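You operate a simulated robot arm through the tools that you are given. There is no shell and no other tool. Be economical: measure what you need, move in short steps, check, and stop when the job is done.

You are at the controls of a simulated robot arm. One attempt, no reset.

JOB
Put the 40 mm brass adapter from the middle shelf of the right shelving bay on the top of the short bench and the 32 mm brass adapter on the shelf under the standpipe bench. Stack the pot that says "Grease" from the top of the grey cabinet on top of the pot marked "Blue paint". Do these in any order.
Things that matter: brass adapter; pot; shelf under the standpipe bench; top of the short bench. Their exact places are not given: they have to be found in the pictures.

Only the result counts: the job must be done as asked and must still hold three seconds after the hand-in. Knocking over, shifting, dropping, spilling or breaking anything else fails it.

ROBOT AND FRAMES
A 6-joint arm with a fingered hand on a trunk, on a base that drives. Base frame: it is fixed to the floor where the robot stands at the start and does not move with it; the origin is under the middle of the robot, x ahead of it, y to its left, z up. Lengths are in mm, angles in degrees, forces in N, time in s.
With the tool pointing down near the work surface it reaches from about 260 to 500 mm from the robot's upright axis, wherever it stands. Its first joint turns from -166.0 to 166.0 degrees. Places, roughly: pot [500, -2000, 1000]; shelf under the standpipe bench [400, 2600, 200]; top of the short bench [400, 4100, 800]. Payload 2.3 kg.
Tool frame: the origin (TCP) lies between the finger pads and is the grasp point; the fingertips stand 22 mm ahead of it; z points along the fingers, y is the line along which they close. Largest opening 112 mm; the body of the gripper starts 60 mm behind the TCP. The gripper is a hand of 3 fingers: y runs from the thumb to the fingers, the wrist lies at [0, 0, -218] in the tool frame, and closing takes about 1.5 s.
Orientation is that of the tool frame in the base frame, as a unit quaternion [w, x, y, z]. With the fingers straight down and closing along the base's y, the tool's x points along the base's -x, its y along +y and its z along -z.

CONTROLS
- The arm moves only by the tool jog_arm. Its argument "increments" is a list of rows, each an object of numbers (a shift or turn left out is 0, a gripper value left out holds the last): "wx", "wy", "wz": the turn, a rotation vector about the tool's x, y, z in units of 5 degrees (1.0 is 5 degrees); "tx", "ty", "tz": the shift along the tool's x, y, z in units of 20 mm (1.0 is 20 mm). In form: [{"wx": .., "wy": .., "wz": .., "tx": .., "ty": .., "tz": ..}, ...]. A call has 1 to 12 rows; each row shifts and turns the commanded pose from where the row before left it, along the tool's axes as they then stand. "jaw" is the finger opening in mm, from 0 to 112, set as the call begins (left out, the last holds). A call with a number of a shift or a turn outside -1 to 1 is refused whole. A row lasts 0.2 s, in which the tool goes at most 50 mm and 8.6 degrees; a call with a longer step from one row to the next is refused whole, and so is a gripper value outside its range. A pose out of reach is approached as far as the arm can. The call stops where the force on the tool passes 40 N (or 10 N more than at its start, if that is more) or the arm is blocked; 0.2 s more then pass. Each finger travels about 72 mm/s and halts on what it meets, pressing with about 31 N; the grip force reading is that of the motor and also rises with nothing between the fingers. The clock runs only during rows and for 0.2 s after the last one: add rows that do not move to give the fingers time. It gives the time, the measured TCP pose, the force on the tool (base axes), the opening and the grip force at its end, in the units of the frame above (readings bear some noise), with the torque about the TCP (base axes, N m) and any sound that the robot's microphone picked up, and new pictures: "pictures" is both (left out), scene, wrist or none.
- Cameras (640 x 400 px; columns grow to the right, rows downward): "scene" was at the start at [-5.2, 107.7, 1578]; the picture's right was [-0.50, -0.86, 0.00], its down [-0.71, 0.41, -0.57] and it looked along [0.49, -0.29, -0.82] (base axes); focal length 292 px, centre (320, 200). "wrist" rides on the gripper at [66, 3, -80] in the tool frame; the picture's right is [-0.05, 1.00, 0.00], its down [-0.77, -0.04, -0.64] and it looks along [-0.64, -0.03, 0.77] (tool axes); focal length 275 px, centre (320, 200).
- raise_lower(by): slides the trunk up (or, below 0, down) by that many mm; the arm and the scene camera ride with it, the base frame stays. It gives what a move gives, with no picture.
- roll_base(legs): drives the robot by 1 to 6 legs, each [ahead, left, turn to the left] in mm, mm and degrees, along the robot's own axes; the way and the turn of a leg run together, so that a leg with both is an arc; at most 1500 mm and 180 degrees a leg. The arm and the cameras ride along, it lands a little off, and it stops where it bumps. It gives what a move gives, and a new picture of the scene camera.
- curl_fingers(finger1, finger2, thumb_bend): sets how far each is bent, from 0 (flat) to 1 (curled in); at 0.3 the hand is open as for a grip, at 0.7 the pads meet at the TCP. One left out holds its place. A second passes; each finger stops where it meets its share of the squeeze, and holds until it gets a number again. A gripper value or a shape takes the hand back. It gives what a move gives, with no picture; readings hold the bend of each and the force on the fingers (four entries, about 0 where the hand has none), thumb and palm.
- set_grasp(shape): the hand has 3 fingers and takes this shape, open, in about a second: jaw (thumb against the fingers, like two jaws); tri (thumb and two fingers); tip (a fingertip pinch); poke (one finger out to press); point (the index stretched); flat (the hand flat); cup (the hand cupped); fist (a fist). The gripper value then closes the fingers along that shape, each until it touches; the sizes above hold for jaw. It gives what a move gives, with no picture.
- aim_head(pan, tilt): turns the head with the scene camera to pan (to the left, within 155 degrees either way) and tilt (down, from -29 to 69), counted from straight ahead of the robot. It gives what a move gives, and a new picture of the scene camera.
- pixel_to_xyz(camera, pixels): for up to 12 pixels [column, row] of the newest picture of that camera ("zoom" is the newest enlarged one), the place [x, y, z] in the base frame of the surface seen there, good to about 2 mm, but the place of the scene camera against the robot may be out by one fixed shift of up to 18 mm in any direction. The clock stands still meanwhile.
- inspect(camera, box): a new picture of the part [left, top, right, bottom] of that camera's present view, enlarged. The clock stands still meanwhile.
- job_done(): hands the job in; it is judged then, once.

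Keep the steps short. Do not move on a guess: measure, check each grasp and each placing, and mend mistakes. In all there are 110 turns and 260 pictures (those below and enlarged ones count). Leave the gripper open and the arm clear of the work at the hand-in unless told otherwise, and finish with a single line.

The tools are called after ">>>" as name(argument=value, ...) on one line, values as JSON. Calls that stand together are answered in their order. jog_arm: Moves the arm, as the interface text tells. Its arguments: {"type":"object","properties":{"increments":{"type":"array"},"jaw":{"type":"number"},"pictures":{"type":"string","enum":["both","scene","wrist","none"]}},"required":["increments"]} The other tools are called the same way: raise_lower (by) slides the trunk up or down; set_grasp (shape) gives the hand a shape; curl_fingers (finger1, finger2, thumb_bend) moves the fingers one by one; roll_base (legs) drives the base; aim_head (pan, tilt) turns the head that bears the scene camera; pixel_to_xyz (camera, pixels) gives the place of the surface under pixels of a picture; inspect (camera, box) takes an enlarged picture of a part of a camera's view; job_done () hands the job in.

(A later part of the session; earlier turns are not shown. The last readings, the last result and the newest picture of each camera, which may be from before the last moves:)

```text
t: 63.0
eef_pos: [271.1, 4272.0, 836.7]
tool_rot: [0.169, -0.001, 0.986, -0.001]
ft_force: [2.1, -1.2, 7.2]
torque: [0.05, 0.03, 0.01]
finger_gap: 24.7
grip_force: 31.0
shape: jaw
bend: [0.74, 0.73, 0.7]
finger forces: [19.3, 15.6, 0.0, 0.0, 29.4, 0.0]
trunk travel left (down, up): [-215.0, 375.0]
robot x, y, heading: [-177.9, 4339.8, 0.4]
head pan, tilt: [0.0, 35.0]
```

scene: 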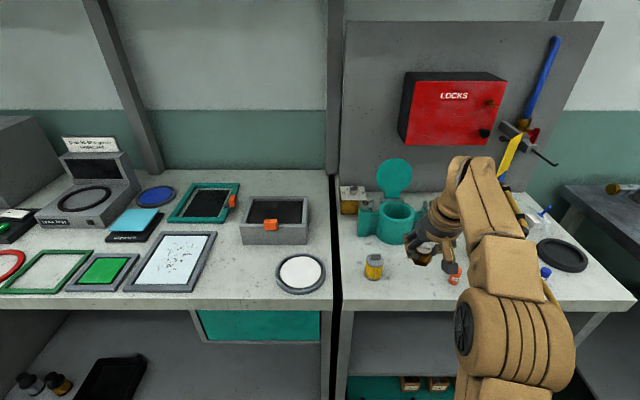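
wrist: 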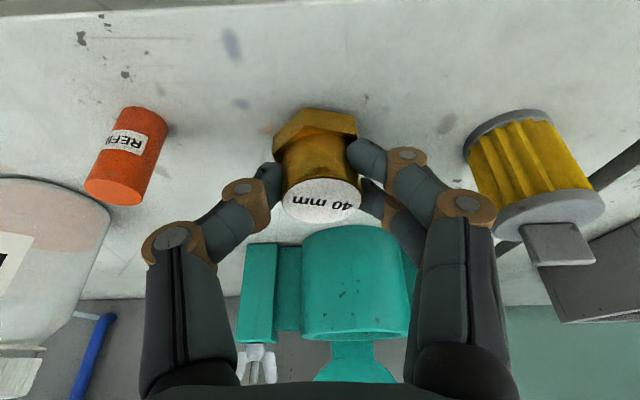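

Contact: 7 N upward. I'll open gently to 60 mm.

>>> jog_arm(increments=[{}, {}, {}, {}], jaw=60, pictures="wrist")

```text
t: 64.0
eef_pos: [271.6, 4271.8, 835.9]
tool_rot: [0.169, -0.001, 0.986, 0.0]
ft_force: [-0.2, -0.4, 0.6]
torque: [0.01, -0.06, 0.0]
finger_gap: 59.5
grip_force: 0.1
shape: jaw
bend: [0.72, 0.72, 0.7]
finger forces: [0.1, 0.0, 0.0, 0.1, 0.0, 0.0]
trunk travel left (down, up): [-215.0, 375.0]
robot x, y, heading: [-177.8, 4339.1, 0.2]
head pan, tilt: [0.0, 35.0]
```

wrist: 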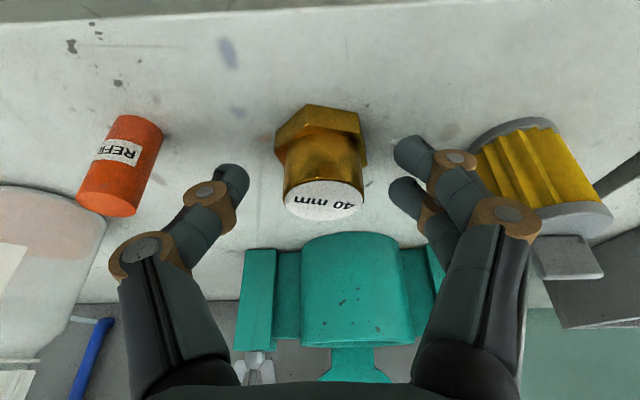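

The adapter is standing free. I'll retreat straight up, then back.

>>> jog_arm(increments=[{"tz": -0.943, "tx": -0.332}, {"tz": -0.943, "tx": -0.332}, {"tz": -0.943, "tx": -0.332}, {"tz": -0.943, "tx": -0.332}, {"tz": -0.943, "tx": -0.332}, {"tz": -0.943, "tx": -0.332}, {"tz": -0.33, "tx": 0.943}, {"tz": -0.33, "tx": 0.943}, {"tz": -0.33, "tx": 0.943}, {"tz": -0.33, "tx": 0.943}, {"tz": -0.33, "tx": 0.943}, {"tz": -0.33, "tx": 0.943}], pictures="both")

```text
t: 66.6
eef_pos: [149.9, 4271.6, 956.0]
tool_rot: [0.168, -0.001, 0.986, 0.0]
ft_force: [-0.5, 0.1, -0.8]
torque: [-0.03, 0.0, -0.02]
finger_gap: 59.7
grip_force: 0.0
shape: jaw
bend: [0.72, 0.72, 0.7]
finger forces: [0.1, 0.0, 0.0, 0.0, 0.1, 0.0]
trunk travel left (down, up): [-215.0, 375.0]
robot x, y, heading: [-175.3, 4338.8, 0.1]
head pan, tilt: [0.0, 35.0]
```

scene: 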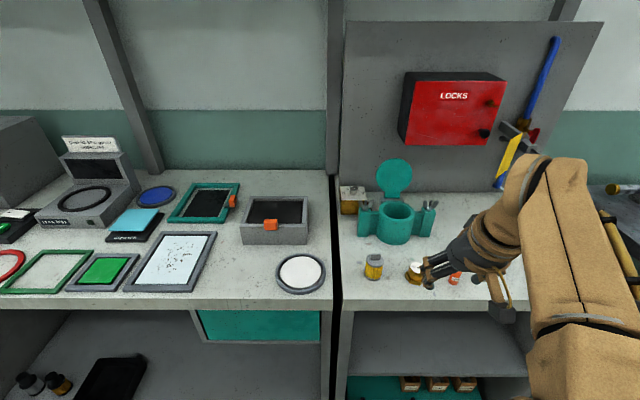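
wrist: 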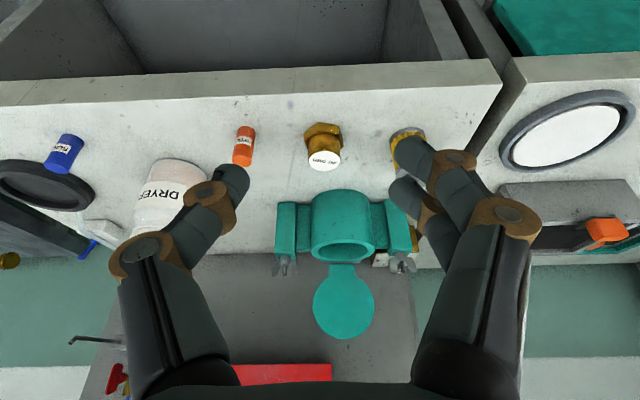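

The 40 mm adapter is placed. I'll back off and drive right, stopping in front of the standpipe bench to look at its shelf.

>>> roll_base(legs=[[-500, 0, 0], [0, -1500, 0], [0, -340, 0]])

>>> aim_head(pan=0, tilt=50)

```text
t: 78.4
eef_pos: [-352.4, 2450.0, 955.4]
tool_rot: [0.169, -0.002, 0.986, 0.001]
ft_force: [0.0, -0.7, 1.2]
torque: [0.02, 0.02, -0.01]
finger_gap: 59.4
grip_force: 0.1
shape: jaw
bend: [0.72, 0.72, 0.7]
finger forces: [0.0, 0.0, 0.0, 0.0, 0.0, 0.0]
trunk travel left (down, up): [-215.0, 375.0]
robot x, y, heading: [-682.0, 2511.1, 0.8]
head pan, tilt: [0.0, 35.0]
```

scene: 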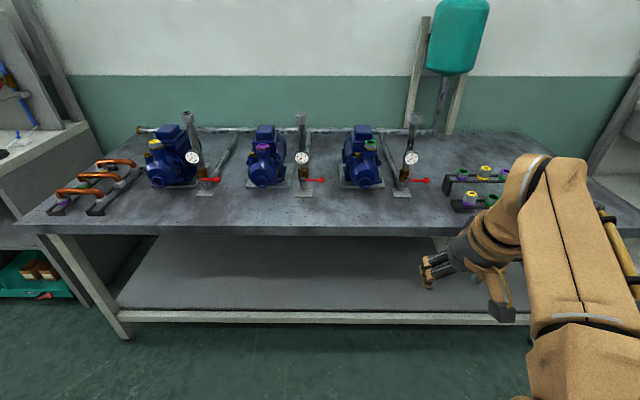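

```text
t: 79.2
eef_pos: [-353.8, 2450.4, 955.2]
tool_rot: [0.168, -0.004, 0.986, 0.001]
ft_force: [-0.4, 0.1, 0.0]
torque: [-0.05, 0.0, 0.01]
finger_gap: 59.8
grip_force: 0.1
shape: jaw
bend: [0.72, 0.72, 0.7]
finger forces: [0.1, 0.0, 0.0, 0.0, 0.0, 0.0]
trunk travel left (down, up): [-215.0, 375.0]
robot x, y, heading: [-682.2, 2519.3, 0.3]
head pan, tilt: [0.0, 50.0]
```

scene: 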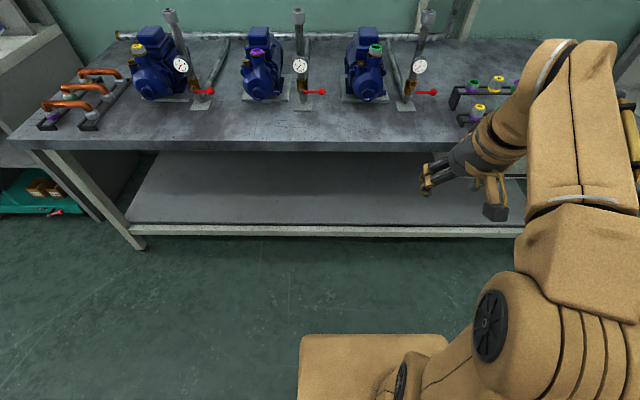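

>>> pixel_to_xyz(camera="scene", pixels=[[300, 221], [300, 226], [300, 236], [300, 190], [300, 160], [300, 148], [300, 141], [300, 138], [130, 225], [300, 345], [20, 145], [400, 221]])

```text
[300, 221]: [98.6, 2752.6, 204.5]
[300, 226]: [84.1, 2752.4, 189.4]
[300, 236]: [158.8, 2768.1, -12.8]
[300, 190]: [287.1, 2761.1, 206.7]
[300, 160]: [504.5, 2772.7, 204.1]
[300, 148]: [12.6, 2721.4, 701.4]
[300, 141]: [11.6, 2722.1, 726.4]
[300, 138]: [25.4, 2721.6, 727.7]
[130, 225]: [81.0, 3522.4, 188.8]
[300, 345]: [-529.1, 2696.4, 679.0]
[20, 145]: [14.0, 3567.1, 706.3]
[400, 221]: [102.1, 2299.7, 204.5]
```

The shelf is at z≈215, its front edge at x≈95, and it is empty. It is very low, so with the hand empty and clear of the bench I'll test whether the arm can get down there.

>>> raise_lower(by=-215)

>>> jog_arm(increments=[{"tz": 0.943, "tx": 0.332}, {"tz": 0.943, "tx": 0.332}, {"tz": 0.943, "tx": 0.332}, {"tz": 0.943, "tx": 0.332}, {"tz": 0.943, "tx": 0.332}, {"tz": 0.943, "tx": 0.332}, {"tz": 0.943, "tx": 0.332}, {"tz": 0.943, "tx": 0.332}, {"tz": 0.943, "tx": 0.332}, {"tz": 0.943, "tx": 0.332}, {"tz": 0.943, "tx": 0.332}, {"tz": 0.943, "tx": 0.332}], pictures="scene")

```text
t: 81.4
eef_pos: [-352.2, 2449.9, 740.3]
tool_rot: [0.169, -0.003, 0.986, 0.0]
ft_force: [-0.5, 0.7, -0.3]
torque: [-0.01, 0.02, -0.01]
finger_gap: 59.5
grip_force: 0.0
shape: jaw
bend: [0.72, 0.72, 0.7]
finger forces: [0.0, 0.0, 0.0, 0.0, 0.0, 0.0]
trunk travel left (down, up): [0.0, 590.0]
robot x, y, heading: [-678.0, 2512.8, 0.6]
head pan, tilt: [0.0, 50.0]
```

```text
t: 84.0
eef_pos: [-353.3, 2448.6, 498.3]
tool_rot: [0.168, -0.004, 0.986, 0.0]
ft_force: [-0.7, -0.4, 0.2]
torque: [-0.03, -0.01, 0.0]
finger_gap: 59.5
grip_force: 0.0
shape: jaw
bend: [0.72, 0.72, 0.7]
finger forces: [0.0, 0.0, 0.0, 0.0, 0.0, 0.0]
trunk travel left (down, up): [0.0, 590.0]
robot x, y, heading: [-678.9, 2515.1, 0.6]
head pan, tilt: [0.0, 50.0]
```

scene: 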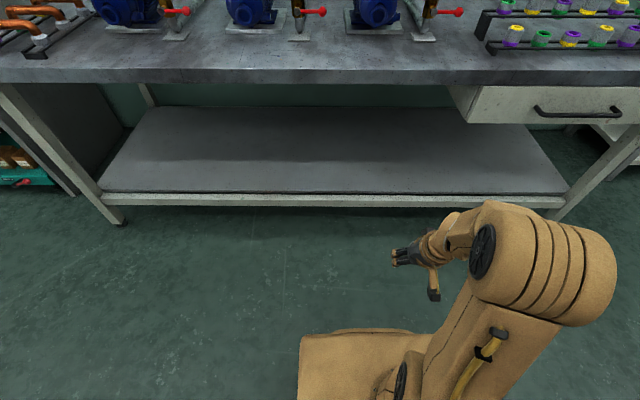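

>>> jog_arm(increments=[{"tz": 0.943, "tx": 0.332}, {"tz": 0.943, "tx": 0.332}, {"tz": 0.943, "tx": 0.332}, {"tz": 0.943, "tx": 0.332}, {"tz": 0.943, "tx": 0.332}, {"tz": 0.943, "tx": 0.332}, {"tz": 0.943, "tx": 0.332}, {"tz": 0.943, "tx": 0.332}], pictures="scene")

```text
t: 85.8
eef_pos: [-293.0, 2445.6, 414.4]
tool_rot: [0.166, -0.002, 0.986, -0.001]
ft_force: [-0.4, -0.6, 0.0]
torque: [0.01, 0.02, 0.02]
finger_gap: 59.4
grip_force: 0.0
shape: jaw
bend: [0.72, 0.72, 0.7]
finger forces: [0.1, 0.0, 0.0, 0.0, 0.1, 0.0]
out of reach, approached as far as the arm can: row 3, 4, 5, 6, 7, 8
trunk travel left (down, up): [0.0, 590.0]
robot x, y, heading: [-678.7, 2511.3, 0.7]
head pan, tilt: [0.0, 50.0]
```

scene: 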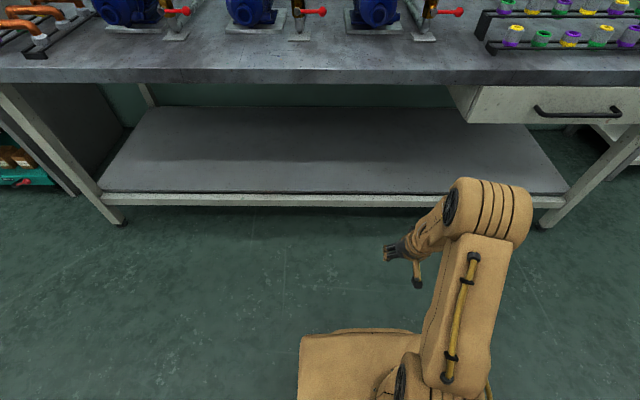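

The arm blocks when the wrist comes too near the shoulder, so I need to go further out and then down. I'll test this in free space: forward 150 with the tilt to 40°, then down.

>>> jog_arm(increments=[{"tz": 0.47, "tx": -0.81, "wy": -0.5}, {"tz": 0.47, "tx": -0.81, "wy": -0.5}, {"tz": 0.47, "tx": -0.81, "wy": -0.5}, {"tz": 0.47, "tx": -0.81, "wy": -0.5}, {"tz": 0.47, "tx": -0.81, "wy": -0.5}, {"tz": 0.47, "tx": -0.81, "wy": -0.5}, {"tz": 0.47, "tx": -0.81, "wy": -0.5}, {"tz": 0.47, "tx": -0.81, "wy": -0.5}], pictures="none")

>>> jog_arm(increments=[{"tz": 0.766, "tx": 0.643}, {"tz": 0.766, "tx": 0.643}, {"tz": 0.766, "tx": 0.643}, {"tz": 0.766, "tx": 0.643}, {"tz": 0.766, "tx": 0.643}, {"tz": 0.766, "tx": 0.643}, {"tz": 0.766, "tx": 0.643}, {"tz": 0.766, "tx": 0.643}], pictures="scene")

```text
t: 87.6
eef_pos: [-117.3, 2444.7, 429.5]
tool_rot: [0.335, -0.002, 0.942, 0.0]
ft_force: [-0.7, -0.4, 0.2]
torque: [-0.01, 0.0, 0.01]
finger_gap: 59.4
grip_force: 0.0
shape: jaw
bend: [0.72, 0.72, 0.7]
finger forces: [0.0, 0.0, 0.1, 0.1, 0.1, 0.0]
out of reach, approached as far as the arm can: row 1, 2, 3, 4, 5, 6
trunk travel left (down, up): [0.0, 590.0]
robot x, y, heading: [-682.2, 2512.8, 0.0]
head pan, tilt: [0.0, 50.0]
```

```text
t: 89.4
eef_pos: [-100.6, 2442.2, 272.9]
tool_rot: [0.337, -0.003, 0.941, 0.001]
ft_force: [0.1, 0.0, 0.3]
torque: [0.01, 0.0, 0.01]
finger_gap: 59.7
grip_force: 0.1
shape: jaw
bend: [0.72, 0.72, 0.7]
finger forces: [0.0, 0.0, 0.0, 0.0, 0.1, 0.1]
out of reach, approached as far as the arm can: row 1, 2, 3, 4
trunk travel left (down, up): [0.0, 590.0]
robot x, y, heading: [-680.0, 2513.7, 0.6]
head pan, tilt: [0.0, 50.0]
```

scene: 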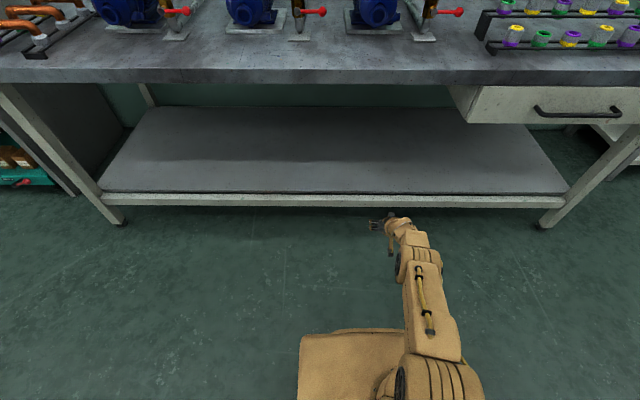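

It reaches. I'll go on to 250 and measure where the elbow sits.

>>> jog_arm(increments=[{"tz": 0.766, "tx": 0.643}, {"tz": 0.2, "tx": 0.16}], pictures="scene")

>>> pixel_to_xyz(camera="scene", pixels=[[418, 255], [420, 240], [430, 310], [435, 340], [420, 280], [405, 232], [440, 370], [340, 332], [310, 90], [310, 80], [480, 100], [480, 120]])

```text
t: 90.0
eef_pos: [-109.6, 2435.7, 248.2]
tool_rot: [0.337, -0.003, 0.941, 0.001]
ft_force: [-0.6, 0.3, 0.5]
torque: [0.0, 0.0, 0.02]
finger_gap: 59.7
grip_force: 0.0
shape: jaw
bend: [0.72, 0.72, 0.7]
finger forces: [0.0, 0.1, 0.0, 0.0, 0.1, 0.1]
out of reach, approached as far as the arm can: row 1, 2
trunk travel left (down, up): [0.0, 590.0]
robot x, y, heading: [-680.8, 2514.4, 0.4]
head pan, tilt: [0.0, 50.0]
```

scene: 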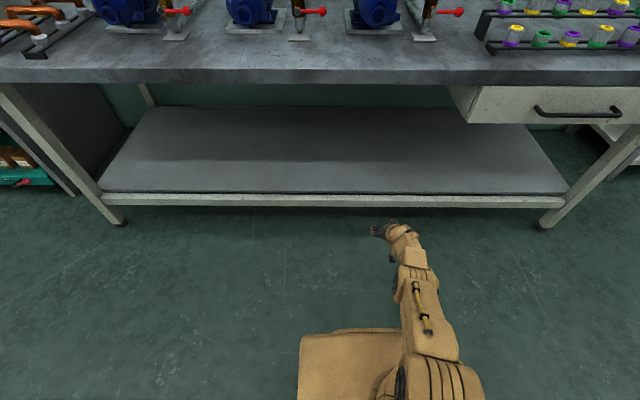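

```text
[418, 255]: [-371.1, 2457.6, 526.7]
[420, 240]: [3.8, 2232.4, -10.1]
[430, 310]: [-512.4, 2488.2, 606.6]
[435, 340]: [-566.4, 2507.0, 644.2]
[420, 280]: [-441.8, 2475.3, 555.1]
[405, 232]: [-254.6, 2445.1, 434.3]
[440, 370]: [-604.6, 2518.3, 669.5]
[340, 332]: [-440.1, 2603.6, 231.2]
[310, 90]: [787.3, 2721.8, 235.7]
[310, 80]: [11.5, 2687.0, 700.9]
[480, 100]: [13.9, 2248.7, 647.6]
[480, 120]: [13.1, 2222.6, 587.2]
```

The arm nearly straight stays below 670, so the shelf can be reached with about 500 mm extension. I'll retract now: raise the trunk to the grasp height used before and fold the arm up with tilt back to 20°.

>>> raise_lower(by=305)

>>> jog_arm(increments=[{"tz": -0.766, "tx": -0.643}, {"tz": -0.766, "tx": -0.643}, {"tz": -0.766, "tx": -0.643}, {"tz": -0.766, "tx": -0.643}, {"tz": -0.766, "tx": -0.643}, {"tz": -0.766, "tx": -0.643}, {"tz": -0.766, "tx": -0.643}, {"tz": -0.766, "tx": -0.643}, {"tz": -0.766, "tx": -0.643}, {"tz": -0.766, "tx": -0.643}, {"tz": -0.766, "tx": -0.643}, {"tz": -0.766, "tx": -0.643}], pictures="none")

>>> jog_arm(increments=[{"tz": -1, "tx": -0.4, "wy": 0.5}, {"tz": -1, "tx": -0.4, "wy": 0.5}, {"tz": -1, "tx": -0.4, "wy": 0.5}, {"tz": -1, "tx": -0.4, "wy": 0.5}, {"tz": -1, "tx": -0.3, "wy": 0.5}, {"tz": -1, "tx": -0.3, "wy": 0.5}, {"tz": -1, "tx": -0.3, "wy": 0.5}, {"tz": -1, "tx": -0.3, "wy": 0.5}, {"tz": -1, "tx": -0.2}, {"tz": -1, "tx": 0}, {"tz": -0.8, "tx": 0}], pictures="none")

```text
t: 93.1
eef_pos: [-109.1, 2436.3, 555.0]
tool_rot: [0.337, -0.003, 0.941, 0.0]
ft_force: [0.1, -0.2, -0.6]
torque: [0.0, 0.0, -0.01]
finger_gap: 59.3
grip_force: 0.1
shape: jaw
bend: [0.72, 0.72, 0.7]
finger forces: [0.1, 0.0, 0.0, 0.0, 0.1, 0.0]
trunk travel left (down, up): [-305.0, 285.0]
robot x, y, heading: [-685.9, 2510.6, 0.4]
head pan, tilt: [0.0, 50.0]
```

```text
t: 95.7
eef_pos: [-95.8, 2434.9, 770.4]
tool_rot: [0.337, -0.003, 0.941, 0.0]
ft_force: [-0.6, -0.7, 0.6]
torque: [0.01, -0.01, 0.0]
finger_gap: 59.5
grip_force: 0.0
shape: jaw
bend: [0.72, 0.72, 0.7]
finger forces: [0.0, 0.1, 0.0, 0.0, 0.0, 0.0]
out of reach, approached as far as the arm can: row 1, 2, 3, 6
trunk travel left (down, up): [-305.0, 285.0]
robot x, y, heading: [-680.7, 2514.6, 0.4]
head pan, tilt: [0.0, 50.0]
```

```text
t: 98.1
eef_pos: [-170.8, 2447.9, 966.6]
tool_rot: [0.168, -0.002, 0.986, 0.001]
ft_force: [0.1, -0.4, 0.0]
torque: [0.0, 0.0, 0.01]
finger_gap: 59.5
grip_force: 0.1
shape: jaw
bend: [0.72, 0.72, 0.7]
finger forces: [0.1, 0.0, 0.0, 0.1, 0.0, 0.0]
out of reach, approached as far as the arm can: row 7, 8, 9, 10, 11
trunk travel left (down, up): [-305.0, 285.0]
robot x, y, heading: [-681.3, 2518.8, 0.7]
head pan, tilt: [0.0, 50.0]
```

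The arm is near full extension at x_rel 510. I'll pull it in 110 mm and drive back to the right bay.

>>> jog_arm(increments=[{"tz": -0.332, "tx": 0.943}, {"tz": -0.332, "tx": 0.943}, {"tz": -0.332, "tx": 0.943}, {"tz": -0.332, "tx": 0.943}, {"tz": -0.332, "tx": 0.943}, {"tz": -0.332, "tx": 0.943}, {"tz": -0.332, "tx": 0.943}, {"tz": -0.8, "tx": -0.3}], pictures="none")

>>> roll_base(legs=[[0, -1400, -0.5], [0, -1218, 0]])

```text
t: 99.9
eef_pos: [-205.6, 2443.6, 1017.8]
tool_rot: [0.168, -0.003, 0.986, 0.001]
ft_force: [0.0, 0.4, 0.5]
torque: [0.0, 0.0, 0.02]
finger_gap: 59.4
grip_force: 0.2
shape: jaw
bend: [0.72, 0.72, 0.7]
finger forces: [0.1, 0.0, 0.0, 0.1, 0.1, 0.1]
out of reach, approached as far as the arm can: row 1, 2, 3, 4, 5, 6, 7, 8
trunk travel left (down, up): [-305.0, 285.0]
robot x, y, heading: [-683.3, 2513.0, 0.5]
head pan, tilt: [0.0, 50.0]
```

```text
t: 112.6
eef_pos: [-219.9, -180.5, 1017.6]
tool_rot: [0.168, 0.005, 0.986, -0.001]
ft_force: [0.1, 0.4, 0.2]
torque: [-0.02, 0.02, 0.0]
finger_gap: 59.7
grip_force: 0.1
shape: jaw
bend: [0.72, 0.72, 0.7]
finger forces: [0.0, 0.1, 0.0, 0.0, 0.0, 0.1]
trunk travel left (down, up): [-305.0, 285.0]
robot x, y, heading: [-695.5, -99.4, -0.4]
head pan, tilt: [0.0, 50.0]
```

scene: 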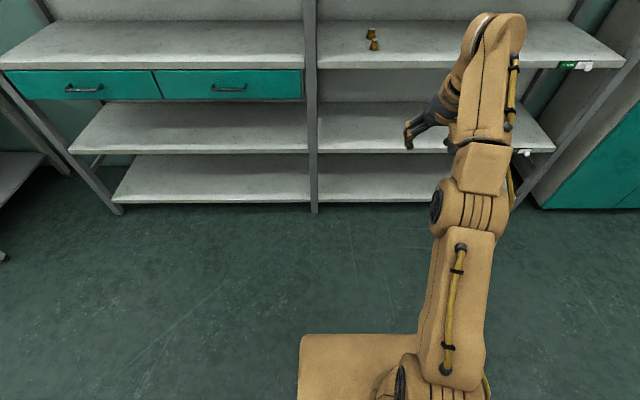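

>>> jog_arm(increments=[{"tz": -0.332, "tx": 0.943}, {"tz": -0.332, "tx": 0.943}, {"tz": 0.6, "tx": 1}, {"tz": 0.6, "tx": 1}, {"tz": 0.5, "tx": 0.3}, {}], pictures="none")

```text
t: 114.0
eef_pos: [-227.2, -182.9, 1019.6]
tool_rot: [0.168, 0.004, 0.986, -0.001]
ft_force: [-0.7, 0.8, -0.3]
torque: [-0.03, -0.03, -0.02]
finger_gap: 59.7
grip_force: 0.1
shape: jaw
bend: [0.72, 0.72, 0.7]
finger forces: [0.0, 0.0, 0.0, 0.1, 0.0, 0.0]
out of reach, approached as far as the arm can: row 1, 2, 3, 4, 5
trunk travel left (down, up): [-305.0, 285.0]
robot x, y, heading: [-692.4, -104.6, -0.4]
head pan, tilt: [0.0, 50.0]
```

The arm seems stuck near straight, possibly with the elbow on the wrong side. I'll go back down along the way it came, here in free space (TCP x≈-227, shelf front at 357), and watch.

>>> jog_arm(increments=[{"tz": 0.943, "tx": 0.332}, {"tz": 0.943, "tx": 0.332}, {"tz": 0.943, "tx": 0.332}, {"tz": 0.943, "tx": 0.332}, {"tz": 0.943, "tx": 0.332}, {"tz": 0.943, "tx": 0.332}], pictures="scene")

```text
t: 115.4
eef_pos: [-174.3, -195.0, 929.6]
tool_rot: [0.167, 0.005, 0.986, -0.001]
ft_force: [0.1, -0.5, -0.2]
torque: [-0.01, -0.02, 0.0]
finger_gap: 59.6
grip_force: 0.0
shape: jaw
bend: [0.72, 0.72, 0.7]
finger forces: [0.0, 0.0, 0.1, 0.1, 0.0, 0.1]
out of reach, approached as far as the arm can: row 1, 2, 3, 4, 5, 6
trunk travel left (down, up): [-305.0, 285.0]
robot x, y, heading: [-698.9, -101.7, -0.5]
head pan, tilt: [0.0, 50.0]
```

scene: 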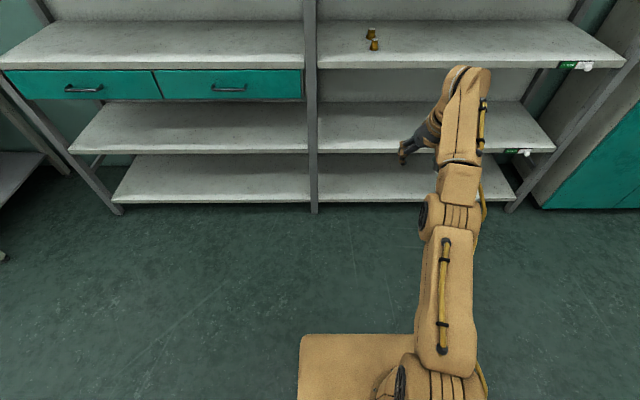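

I'll move the command forward and down to find a reachable pose again, so command and arm agree.

>>> jog_arm(increments=[{"tz": 1, "tx": -0.6}, {"tz": 1, "tx": -0.6}, {"tz": 1, "tx": -0.6}, {"tz": 1, "tx": -0.6}, {"tz": 1, "tx": -0.6}, {"tz": 1, "tx": -0.6}, {"tz": 1, "tx": -0.6}, {"tz": 1, "tx": -0.6}], pictures="scene")

>>> pixel_to_xyz(camera="scene", pixels=[[440, 350], [445, 300], [450, 240], [452, 215], [458, 180], [462, 120], [465, 80]])

```text
t: 117.2
eef_pos: [-132.8, -173.4, 825.1]
tool_rot: [0.169, 0.005, 0.986, -0.001]
ft_force: [-0.4, 0.1, -0.8]
torque: [-0.01, 0.01, -0.01]
finger_gap: 59.4
grip_force: 0.1
shape: jaw
bend: [0.72, 0.72, 0.7]
finger forces: [0.0, 0.1, 0.0, 0.1, 0.0, 0.0]
out of reach, approached as far as the arm can: row 1, 2, 3, 4, 5, 6, 7, 8
trunk travel left (down, up): [-305.0, 285.0]
robot x, y, heading: [-699.5, -99.9, -0.7]
head pan, tilt: [0.0, 50.0]
```

scene: 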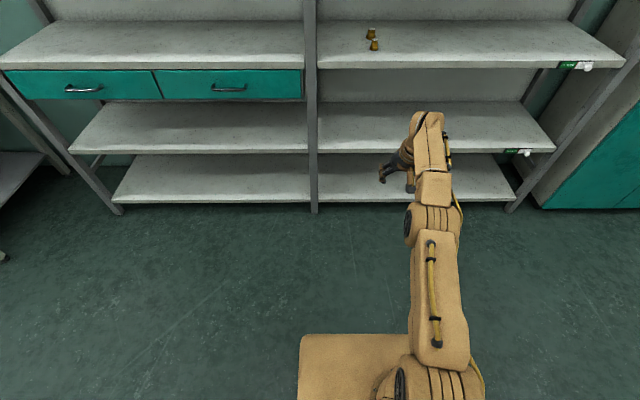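

```text
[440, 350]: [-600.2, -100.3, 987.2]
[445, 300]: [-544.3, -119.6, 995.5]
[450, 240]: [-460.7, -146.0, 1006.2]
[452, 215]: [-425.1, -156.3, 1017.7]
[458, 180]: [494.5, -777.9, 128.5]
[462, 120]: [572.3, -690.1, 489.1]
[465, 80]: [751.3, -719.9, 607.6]
```

The arm is straight and the solver is stuck pulling radially. Swinging downward while reaching outward should bend the elbow the right way, so: command forward, then down, then down and inward.

>>> jog_arm(increments=[{"tz": 0.332, "tx": -0.943}, {"tz": 0.332, "tx": -0.943}, {"tz": 0.332, "tx": -0.943}, {"tz": 0.332, "tx": -0.943}, {"tz": 0.332, "tx": -0.943}, {"tz": 0.332, "tx": -0.943}, {"tz": 0.332, "tx": -0.943}, {"tz": 0.332, "tx": -0.943}, {"tz": 0.332, "tx": -0.943}, {"tz": 0.332, "tx": -0.943}], pictures="none")

>>> jog_arm(increments=[{"tz": 0.943, "tx": 0.332}, {"tz": 0.943, "tx": 0.332}, {"tz": 0.943, "tx": 0.332}, {"tz": 0.943, "tx": 0.332}, {"tz": 0.943, "tx": 0.332}, {"tz": 0.943, "tx": 0.332}, {"tz": 0.943, "tx": 0.332}, {"tz": 0.943, "tx": 0.332}, {"tz": 0.943, "tx": 0.332}, {"tz": 0.943, "tx": 0.332}], pictures="none")

```text
t: 119.4
eef_pos: [-129.9, -167.7, 821.0]
tool_rot: [0.168, 0.006, 0.986, -0.001]
ft_force: [0.5, -1.0, 0.9]
torque: [0.02, 0.01, 0.0]
finger_gap: 59.5
grip_force: 0.0
shape: jaw
bend: [0.72, 0.72, 0.7]
finger forces: [0.0, 0.0, 0.0, 0.0, 0.0, 0.0]
out of reach, approached as far as the arm can: row 1, 2, 3, 4, 5, 6, 7, 8, 9, 10
trunk travel left (down, up): [-305.0, 285.0]
robot x, y, heading: [-697.6, -97.3, -0.5]
head pan, tilt: [0.0, 50.0]
```

```text
t: 121.6
eef_pos: [-141.1, -166.8, 621.8]
tool_rot: [0.169, 0.005, 0.986, -0.001]
ft_force: [-0.1, -0.7, 0.7]
torque: [0.02, -0.01, 0.01]
finger_gap: 59.5
grip_force: 0.0
shape: jaw
bend: [0.72, 0.72, 0.7]
finger forces: [0.0, 0.0, 0.0, 0.0, 0.0, 0.0]
out of reach, approached as far as the arm can: row 9, 10
trunk travel left (down, up): [-305.0, 285.0]
robot x, y, heading: [-695.8, -101.7, -0.3]
head pan, tilt: [0.0, 50.0]
```

Rows 1–8 were in reach, so command and arm agree again. Now inward 160 mm.

>>> jog_arm(increments=[{"tz": -0.332, "tx": 0.943}, {"tz": -0.332, "tx": 0.943}, {"tz": -0.332, "tx": 0.943}, {"tz": -0.332, "tx": 0.943}, {"tz": -0.332, "tx": 0.943}, {"tz": -0.332, "tx": 0.943}, {"tz": -0.332, "tx": 0.943}], pictures="scene")

```text
t: 123.2
eef_pos: [-248.9, -167.5, 619.1]
tool_rot: [0.165, 0.005, 0.986, -0.001]
ft_force: [0.0, -0.2, -0.4]
torque: [0.01, 0.03, 0.01]
finger_gap: 59.3
grip_force: 0.0
shape: jaw
bend: [0.72, 0.72, 0.7]
finger forces: [0.0, 0.0, 0.1, 0.0, 0.0, 0.1]
out of reach, approached as far as the arm can: row 1, 2, 7
trunk travel left (down, up): [-305.0, 285.0]
robot x, y, heading: [-698.7, -97.5, -0.3]
head pan, tilt: [0.0, 50.0]
```

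scene: 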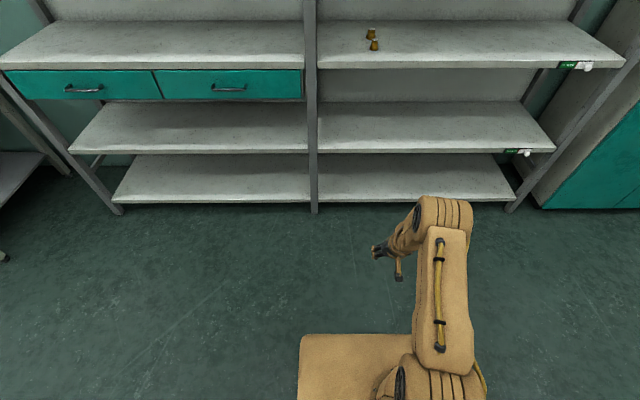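

The elbow is folded properly now. Up 240 mm, then more.

>>> jog_arm(increments=[{"tz": -0.9, "tx": -0.45}, {"tz": -0.943, "tx": -0.332}, {"tz": -0.943, "tx": -0.332}, {"tz": -0.943, "tx": -0.332}, {"tz": -0.943, "tx": -0.332}, {"tz": -0.943, "tx": -0.332}, {"tz": -0.943, "tx": -0.332}, {"tz": -0.943, "tx": -0.332}, {"tz": -0.943, "tx": -0.332}, {"tz": -0.943, "tx": -0.332}, {"tz": -0.943, "tx": -0.332}, {"tz": -0.943, "tx": -0.332}], pictures="none")

>>> jog_arm(increments=[{"tz": -0.943, "tx": -0.332}, {"tz": -0.943, "tx": -0.332}, {"tz": -0.943, "tx": -0.332}, {"tz": -0.943, "tx": -0.332}, {"tz": -0.943, "tx": -0.332}, {"tz": -0.943, "tx": -0.332}], pictures="none")

```text
t: 125.8
eef_pos: [-245.6, -165.5, 861.2]
tool_rot: [0.168, 0.004, 0.986, -0.001]
ft_force: [0.2, -0.9, -0.6]
torque: [0.03, -0.02, 0.01]
finger_gap: 59.3
grip_force: 0.0
shape: jaw
bend: [0.72, 0.72, 0.7]
finger forces: [0.0, 0.0, 0.1, 0.0, 0.1, 0.1]
trunk travel left (down, up): [-305.0, 285.0]
robot x, y, heading: [-697.8, -95.6, -0.8]
head pan, tilt: [0.0, 50.0]
```

```text
t: 127.2
eef_pos: [-247.8, -164.6, 981.6]
tool_rot: [0.169, 0.006, 0.986, -0.002]
ft_force: [-0.3, 0.0, -0.4]
torque: [0.03, 0.02, 0.0]
finger_gap: 59.4
grip_force: 0.1
shape: jaw
bend: [0.72, 0.72, 0.7]
finger forces: [0.0, 0.0, 0.1, 0.0, 0.0, 0.0]
trunk travel left (down, up): [-305.0, 285.0]
robot x, y, heading: [-696.0, -99.7, -0.6]
head pan, tilt: [0.0, 50.0]
```

Good: TCP (-248,-165,982), fully in reach. Now drive ahead 640 mm first and look.

>>> roll_base(legs=[[640, 0, 0.5]])

>>> jog_arm(increments=[{}], pictures="wrist")

>>> inspect(camera="wrist", box=[200, 100, 440, 250])

```text
t: 130.8
eef_pos: [400.6, -157.8, 980.7]
tool_rot: [0.168, -0.004, 0.986, 0.001]
ft_force: [-0.1, -0.2, -1.0]
torque: [0.02, -0.02, -0.03]
finger_gap: 59.5
grip_force: 0.0
shape: jaw
bend: [0.72, 0.72, 0.7]
finger forces: [0.0, 0.0, 0.0, 0.0, 0.0, 0.1]
trunk travel left (down, up): [-305.0, 285.0]
robot x, y, heading: [-47.2, -100.7, 0.5]
head pan, tilt: [0.0, 50.0]
```

scene: 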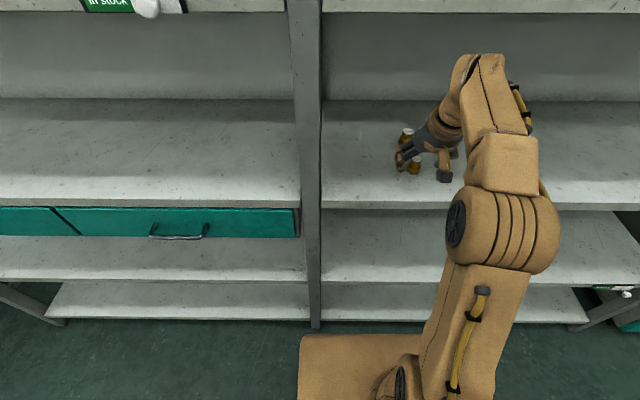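

```text
t: 131.2
eef_pos: [400.6, -157.9, 981.1]
tool_rot: [0.169, -0.003, 0.986, -0.001]
ft_force: [0.7, 0.3, 0.4]
torque: [-0.03, 0.0, 0.01]
finger_gap: 59.6
grip_force: 0.2
shape: jaw
bend: [0.72, 0.72, 0.7]
finger forces: [0.0, 0.0, 0.1, 0.1, 0.1, 0.0]
trunk travel left (down, up): [-305.0, 285.0]
robot x, y, heading: [-46.8, -97.0, 0.6]
head pan, tilt: [0.0, 50.0]
```

wrist: 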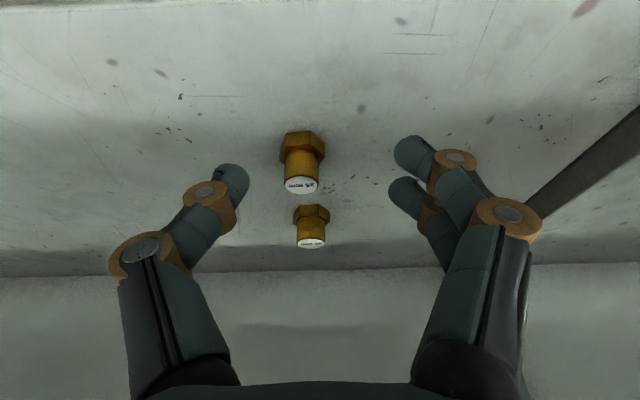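

```text
2.67 times, centred on (320, 175) of wrist
```

zoom: 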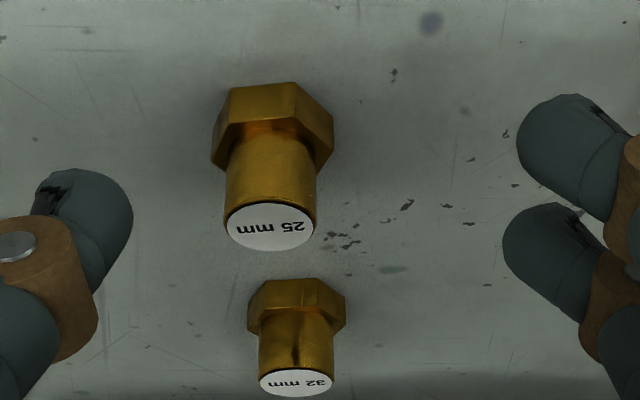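

>>> pixel_to_xyz(camera="zoom", pixels=[[297, 382], [262, 382], [331, 380], [270, 227], [250, 320], [344, 322], [229, 228], [312, 225]])

```text
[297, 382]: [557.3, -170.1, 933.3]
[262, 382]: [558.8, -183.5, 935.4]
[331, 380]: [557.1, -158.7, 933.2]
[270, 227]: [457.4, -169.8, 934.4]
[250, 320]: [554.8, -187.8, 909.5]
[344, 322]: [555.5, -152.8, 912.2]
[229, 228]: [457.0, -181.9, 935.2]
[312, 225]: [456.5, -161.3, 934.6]
```

The 32 mm axis is at (558,-171), radius about 12.5. Ahead 110 mm; the tips pass 22 mm above the 25 mm one.

>>> roll_base(legs=[[110, -10, -0.5]])

>>> jog_arm(increments=[{}], pictures="wrist")

>>> pixel_to_xyz(camera="wrist", pixels=[[320, 175], [320, 150], [310, 165], [330, 165]])

```text
t: 132.4
eef_pos: [509.7, -171.0, 981.2]
tool_rot: [0.168, 0.0, 0.986, 0.0]
ft_force: [1.0, -0.3, 0.2]
torque: [-0.01, 0.04, 0.0]
finger_gap: 59.5
grip_force: 0.2
shape: jaw
bend: [0.72, 0.72, 0.7]
finger forces: [0.0, 0.1, 0.0, 0.1, 0.1, 0.0]
trunk travel left (down, up): [-305.0, 285.0]
robot x, y, heading: [59.6, -109.7, -0.3]
head pan, tilt: [0.0, 50.0]
```

scene: 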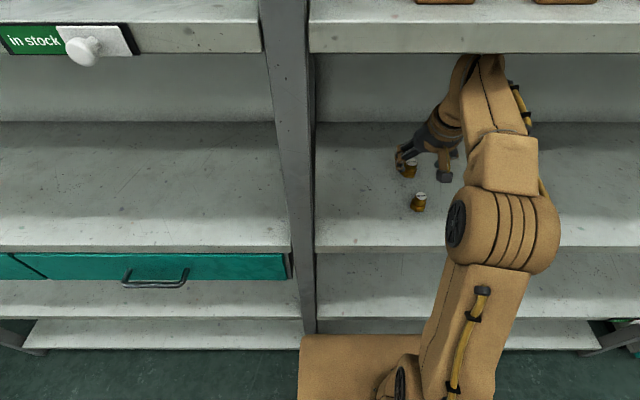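

```text
t: 132.8
eef_pos: [509.3, -170.8, 982.4]
tool_rot: [0.168, 0.002, 0.986, -0.001]
ft_force: [-0.1, -0.2, 0.6]
torque: [-0.02, 0.0, -0.01]
finger_gap: 59.4
grip_force: 0.1
shape: jaw
bend: [0.72, 0.72, 0.7]
finger forces: [0.1, 0.0, 0.0, 0.0, 0.0, 0.1]
trunk travel left (down, up): [-305.0, 285.0]
robot x, y, heading: [61.7, -111.3, 0.0]
head pan, tilt: [0.0, 50.0]
```

wrist: 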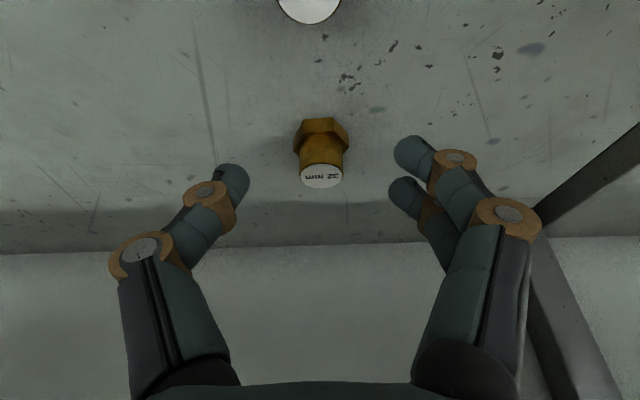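

```text
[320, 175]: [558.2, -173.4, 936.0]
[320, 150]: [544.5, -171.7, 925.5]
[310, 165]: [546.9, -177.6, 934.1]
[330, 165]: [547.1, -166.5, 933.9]
```

On line (y within 2 mm). Forward 44 and down 46 to (553,-172,936).

>>> jog_arm(increments=[{"tz": 0.3, "tx": -0.8}, {"tz": 0.5, "tx": -0.8, "ty": -0.08}, {"tz": 0.7, "tx": 0.1}, {"tz": 0.7, "tx": 0.1}, {"tz": 0.7, "tx": 0.09}, {}], pictures="wrist")

```text
t: 134.2
eef_pos: [553.4, -172.2, 934.1]
tool_rot: [0.168, 0.0, 0.986, 0.001]
ft_force: [0.0, 0.3, -0.4]
torque: [0.01, -0.02, -0.01]
finger_gap: 59.7
grip_force: 0.1
shape: jaw
bend: [0.72, 0.72, 0.7]
finger forces: [0.0, 0.1, 0.1, 0.0, 0.0, 0.0]
trunk travel left (down, up): [-305.0, 285.0]
robot x, y, heading: [63.6, -107.3, 0.1]
head pan, tilt: [0.0, 50.0]
```

wrist: 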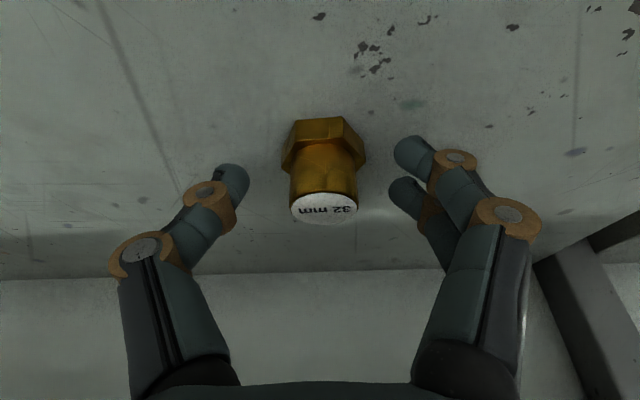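

Nearly the same picture as the successful 40 mm grasp. I'll nudge 2 mm forward and 2 mm up, then close to 30 to check.

>>> jog_arm(increments=[{"tz": -0.06, "tx": -0.127}, {}, {}, {}], jaw=30, pictures="wrist")

>>> pixel_to_xyz(camera="wrist", pixels=[[270, 175], [273, 190], [373, 150], [370, 190], [322, 205], [322, 165]])

```text
t: 135.2
eef_pos: [554.3, -173.6, 936.0]
tool_rot: [0.169, 0.0, 0.986, -0.001]
ft_force: [0.2, -0.5, -0.5]
torque: [0.03, 0.02, 0.0]
finger_gap: 30.3
grip_force: 0.0
shape: jaw
bend: [0.73, 0.73, 0.7]
finger forces: [0.0, 0.0, 0.0, 0.0, 0.1, 0.0]
trunk travel left (down, up): [-305.0, 285.0]
robot x, y, heading: [58.7, -113.3, 0.1]
head pan, tilt: [0.0, 50.0]
```

wrist: 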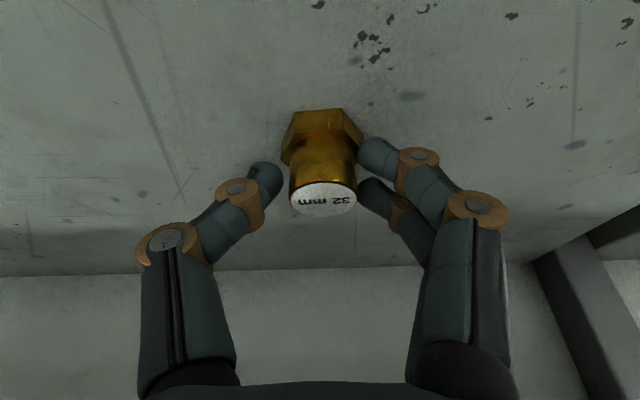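

```text
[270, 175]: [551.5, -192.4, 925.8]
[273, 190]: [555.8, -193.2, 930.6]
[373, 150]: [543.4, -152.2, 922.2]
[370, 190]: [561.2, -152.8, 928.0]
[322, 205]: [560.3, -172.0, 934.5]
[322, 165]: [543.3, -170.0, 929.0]
```

The same relation as before. Squeeze.

>>> jog_arm(increments=[{}, {}, {}, {}], jaw=10, pictures="none")

>>> jog_arm(increments=[{"tz": -0.47, "tx": -0.166}, {"tz": -0.47, "tx": -0.166}, {}], pictures="wrist")

```text
t: 136.2
eef_pos: [554.7, -174.0, 937.6]
tool_rot: [0.169, 0.001, 0.986, -0.002]
ft_force: [-0.4, 0.1, 6.1]
torque: [0.13, 0.01, -0.01]
finger_gap: 20.2
grip_force: 31.6
shape: jaw
bend: [0.73, 0.73, 0.7]
finger forces: [17.4, 13.4, 0.0, 0.1, 27.4, 0.1]
trunk travel left (down, up): [-305.0, 285.0]
robot x, y, heading: [59.9, -108.5, 0.0]
head pan, tilt: [0.0, 50.0]
```

```text
t: 137.0
eef_pos: [553.4, -172.2, 955.3]
tool_rot: [0.169, 0.0, 0.986, 0.0]
ft_force: [0.5, -0.5, -0.5]
torque: [0.0, -0.01, 0.01]
finger_gap: 20.1
grip_force: 30.6
shape: jaw
bend: [0.73, 0.73, 0.7]
finger forces: [15.0, 13.1, 0.0, 0.0, 27.3, 0.1]
trunk travel left (down, up): [-305.0, 285.0]
robot x, y, heading: [59.1, -107.6, -0.1]
head pan, tilt: [0.0, 50.0]
```

wrist: 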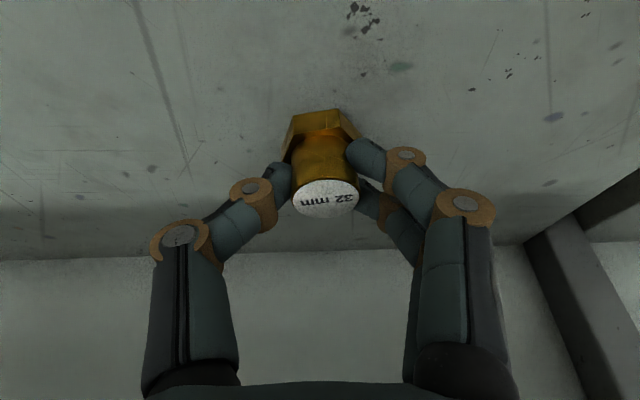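

Held. I'll raise to 985 and shift 40 mm left so it clears the 25 mm one, then back the base out.

>>> jog_arm(increments=[{"tz": -0.5, "tx": -0.175, "ty": 0.4}, {"tz": -0.5, "tx": -0.175, "ty": 0.8}, {"tz": -0.45, "tx": -0.16, "ty": 0.8}, {}], pictures="none")

>>> roll_base(legs=[[-420, 0, 0]])

>>> jog_arm(increments=[{}], pictures="wrist")

```text
t: 138.0
eef_pos: [553.5, -133.1, 987.0]
tool_rot: [0.169, 0.001, 0.986, 0.0]
ft_force: [0.1, -0.3, -1.1]
torque: [-0.01, -0.01, 0.02]
finger_gap: 20.0
grip_force: 30.8
shape: jaw
bend: [0.73, 0.73, 0.7]
finger forces: [15.1, 13.7, 0.0, 0.1, 27.2, 0.0]
trunk travel left (down, up): [-305.0, 285.0]
robot x, y, heading: [61.9, -108.2, -0.0]
head pan, tilt: [0.0, 50.0]
```

```text
t: 140.6
eef_pos: [138.5, -131.8, 988.8]
tool_rot: [0.169, 0.0, 0.986, 0.0]
ft_force: [-0.8, -0.4, -0.8]
torque: [0.01, -0.01, -0.02]
finger_gap: 19.9
grip_force: 31.4
shape: jaw
bend: [0.73, 0.73, 0.7]
finger forces: [15.3, 13.7, 0.1, 0.0, 27.2, 0.0]
trunk travel left (down, up): [-305.0, 285.0]
robot x, y, heading: [-356.6, -112.4, 0.3]
head pan, tilt: [0.0, 50.0]
```

scene: 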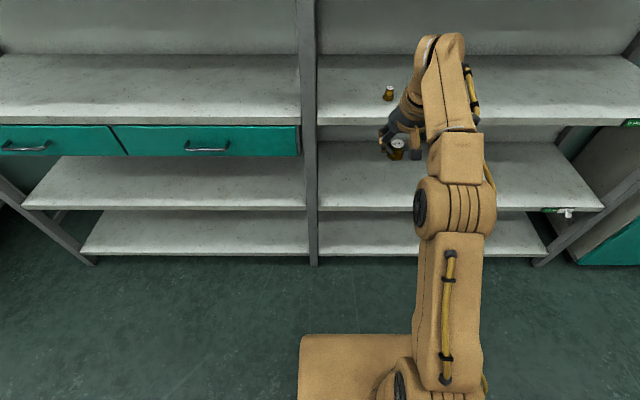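

```text
t: 141.0
eef_pos: [139.0, -132.6, 987.3]
tool_rot: [0.169, 0.001, 0.986, 0.0]
ft_force: [-0.1, 0.0, -0.5]
torque: [0.01, -0.01, 0.0]
finger_gap: 19.9
grip_force: 30.9
shape: jaw
bend: [0.73, 0.73, 0.7]
finger forces: [15.3, 13.7, 0.0, 0.0, 27.1, 0.0]
trunk travel left (down, up): [-305.0, 285.0]
robot x, y, heading: [-355.7, -113.0, 0.1]
head pan, tilt: [0.0, 50.0]
```

wrist: 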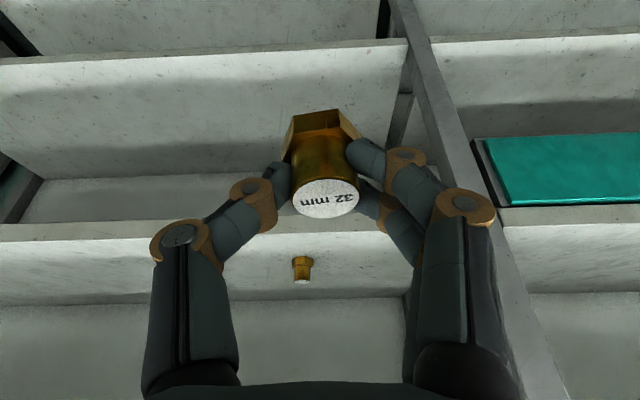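

Adapter held, the 25 mm one untouched. I'll pull the arm in 60 mm and drive to the standpipe bench, keeping clear of its drawer (y<2290).

>>> jog_arm(increments=[{"tz": -0.2, "tx": 0.98}, {"tz": -0.332, "tx": 0.943}, {"tz": -0.332, "tx": 0.943}, {}], pictures="none")

>>> roll_base(legs=[[-380, 0, 0], [0, 1450, 0], [0, 1430, 0]])

>>> raise_lower(by=-305)

```text
t: 142.0
eef_pos: [78.8, -130.7, 984.9]
tool_rot: [0.168, -0.001, 0.986, 0.0]
ft_force: [0.1, -0.4, 0.1]
torque: [0.01, 0.02, 0.02]
finger_gap: 20.0
grip_force: 31.3
shape: jaw
bend: [0.73, 0.73, 0.7]
finger forces: [15.5, 13.9, 0.0, 0.0, 27.2, 0.1]
trunk travel left (down, up): [-305.0, 285.0]
robot x, y, heading: [-353.6, -109.1, 0.3]
head pan, tilt: [0.0, 50.0]
```

```text
t: 158.0
eef_pos: [-342.9, 2799.6, 984.5]
tool_rot: [0.168, -0.021, 0.985, 0.003]
ft_force: [-0.5, -0.2, -0.6]
torque: [0.01, -0.01, 0.04]
finger_gap: 19.9
grip_force: 31.0
shape: jaw
bend: [0.73, 0.73, 0.7]
finger forces: [15.4, 14.0, 0.0, 0.0, 27.3, 0.1]
trunk travel left (down, up): [-305.0, 285.0]
robot x, y, heading: [-777.2, 2803.1, 2.6]
head pan, tilt: [0.0, 50.0]
```

scene: 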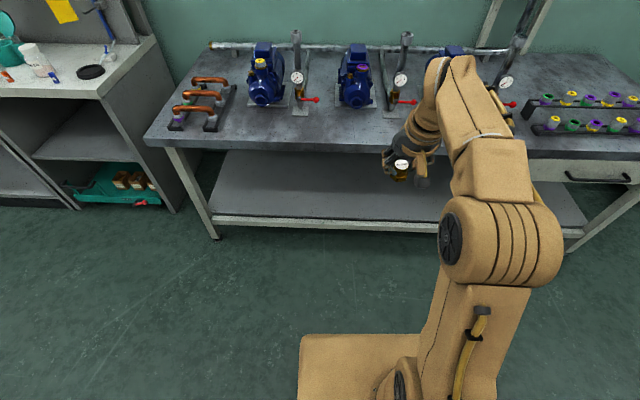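

```text
t: 161.0
eef_pos: [-343.1, 2798.4, 679.8]
tool_rot: [0.168, -0.02, 0.985, 0.004]
ft_force: [-0.1, -0.9, -0.9]
torque: [-0.01, -0.01, -0.04]
finger_gap: 19.9
grip_force: 30.6
shape: jaw
bend: [0.73, 0.73, 0.7]
finger forces: [15.4, 14.0, 0.0, 0.1, 27.2, 0.1]
trunk travel left (down, up): [0.0, 590.0]
robot x, y, heading: [-777.4, 2806.8, 2.9]
head pan, tilt: [0.0, 50.0]
```

The heading drifted to 2.8°, which I'll correct with the next drive. Here in free space I'll bring the arm down and out to the low reach pose.

>>> jog_arm(increments=[{"tz": 0.915, "tx": 0.11}, {"tz": 0.915, "tx": 0.11}, {"tz": 0.915, "tx": 0.11}, {"tz": 0.915, "tx": 0.11}, {"tz": 0.915, "tx": 0.11}, {"tz": 0.915, "tx": 0.11}, {"tz": 0.915, "tx": 0.11}, {"tz": 0.915, "tx": 0.11}, {"tz": 0.915, "tx": 0.11}, {"tz": 0.915, "tx": 0.11}, {"tz": 0.915, "tx": 0.11}, {"tz": 0.915, "tx": 0.11}], pictures="none")

>>> jog_arm(increments=[{"tz": 0.9, "tx": 0.16}, {"tz": 0.9, "tx": 0.16}, {"tz": 0.9, "tx": 0.16}, {"tz": 0.9, "tx": 0.16}, {"tz": 0.9, "tx": 0.16}, {"tz": 0.9, "tx": 0.16}, {"tz": 0.9, "tx": 0.16}, {"tz": 0.9, "tx": 0.16}, {"tz": 0.9, "tx": 0.16}], pictures="scene")

```text
t: 163.6
eef_pos: [-294.3, 2801.0, 462.2]
tool_rot: [0.169, -0.021, 0.985, 0.003]
ft_force: [0.5, 0.1, -0.8]
torque: [0.02, 0.01, 0.03]
finger_gap: 19.5
grip_force: 30.8
shape: jaw
bend: [0.73, 0.73, 0.7]
finger forces: [15.6, 15.1, 0.1, 0.1, 27.2, 0.0]
trunk travel left (down, up): [0.0, 590.0]
robot x, y, heading: [-776.2, 2801.2, 2.7]
head pan, tilt: [0.0, 50.0]
```

```text
t: 165.6
eef_pos: [-268.2, 2801.1, 301.8]
tool_rot: [0.168, -0.02, 0.986, 0.003]
ft_force: [0.1, -0.5, -0.4]
torque: [0.0, -0.03, 0.0]
finger_gap: 19.3
grip_force: 31.4
shape: jaw
bend: [0.73, 0.73, 0.7]
finger forces: [15.8, 15.3, 0.0, 0.1, 27.2, 0.1]
trunk travel left (down, up): [0.0, 590.0]
robot x, y, heading: [-779.6, 2804.1, 2.3]
head pan, tilt: [0.0, 50.0]
```

scene: 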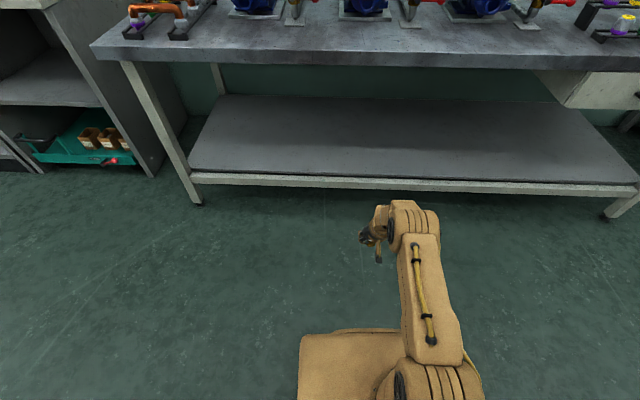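

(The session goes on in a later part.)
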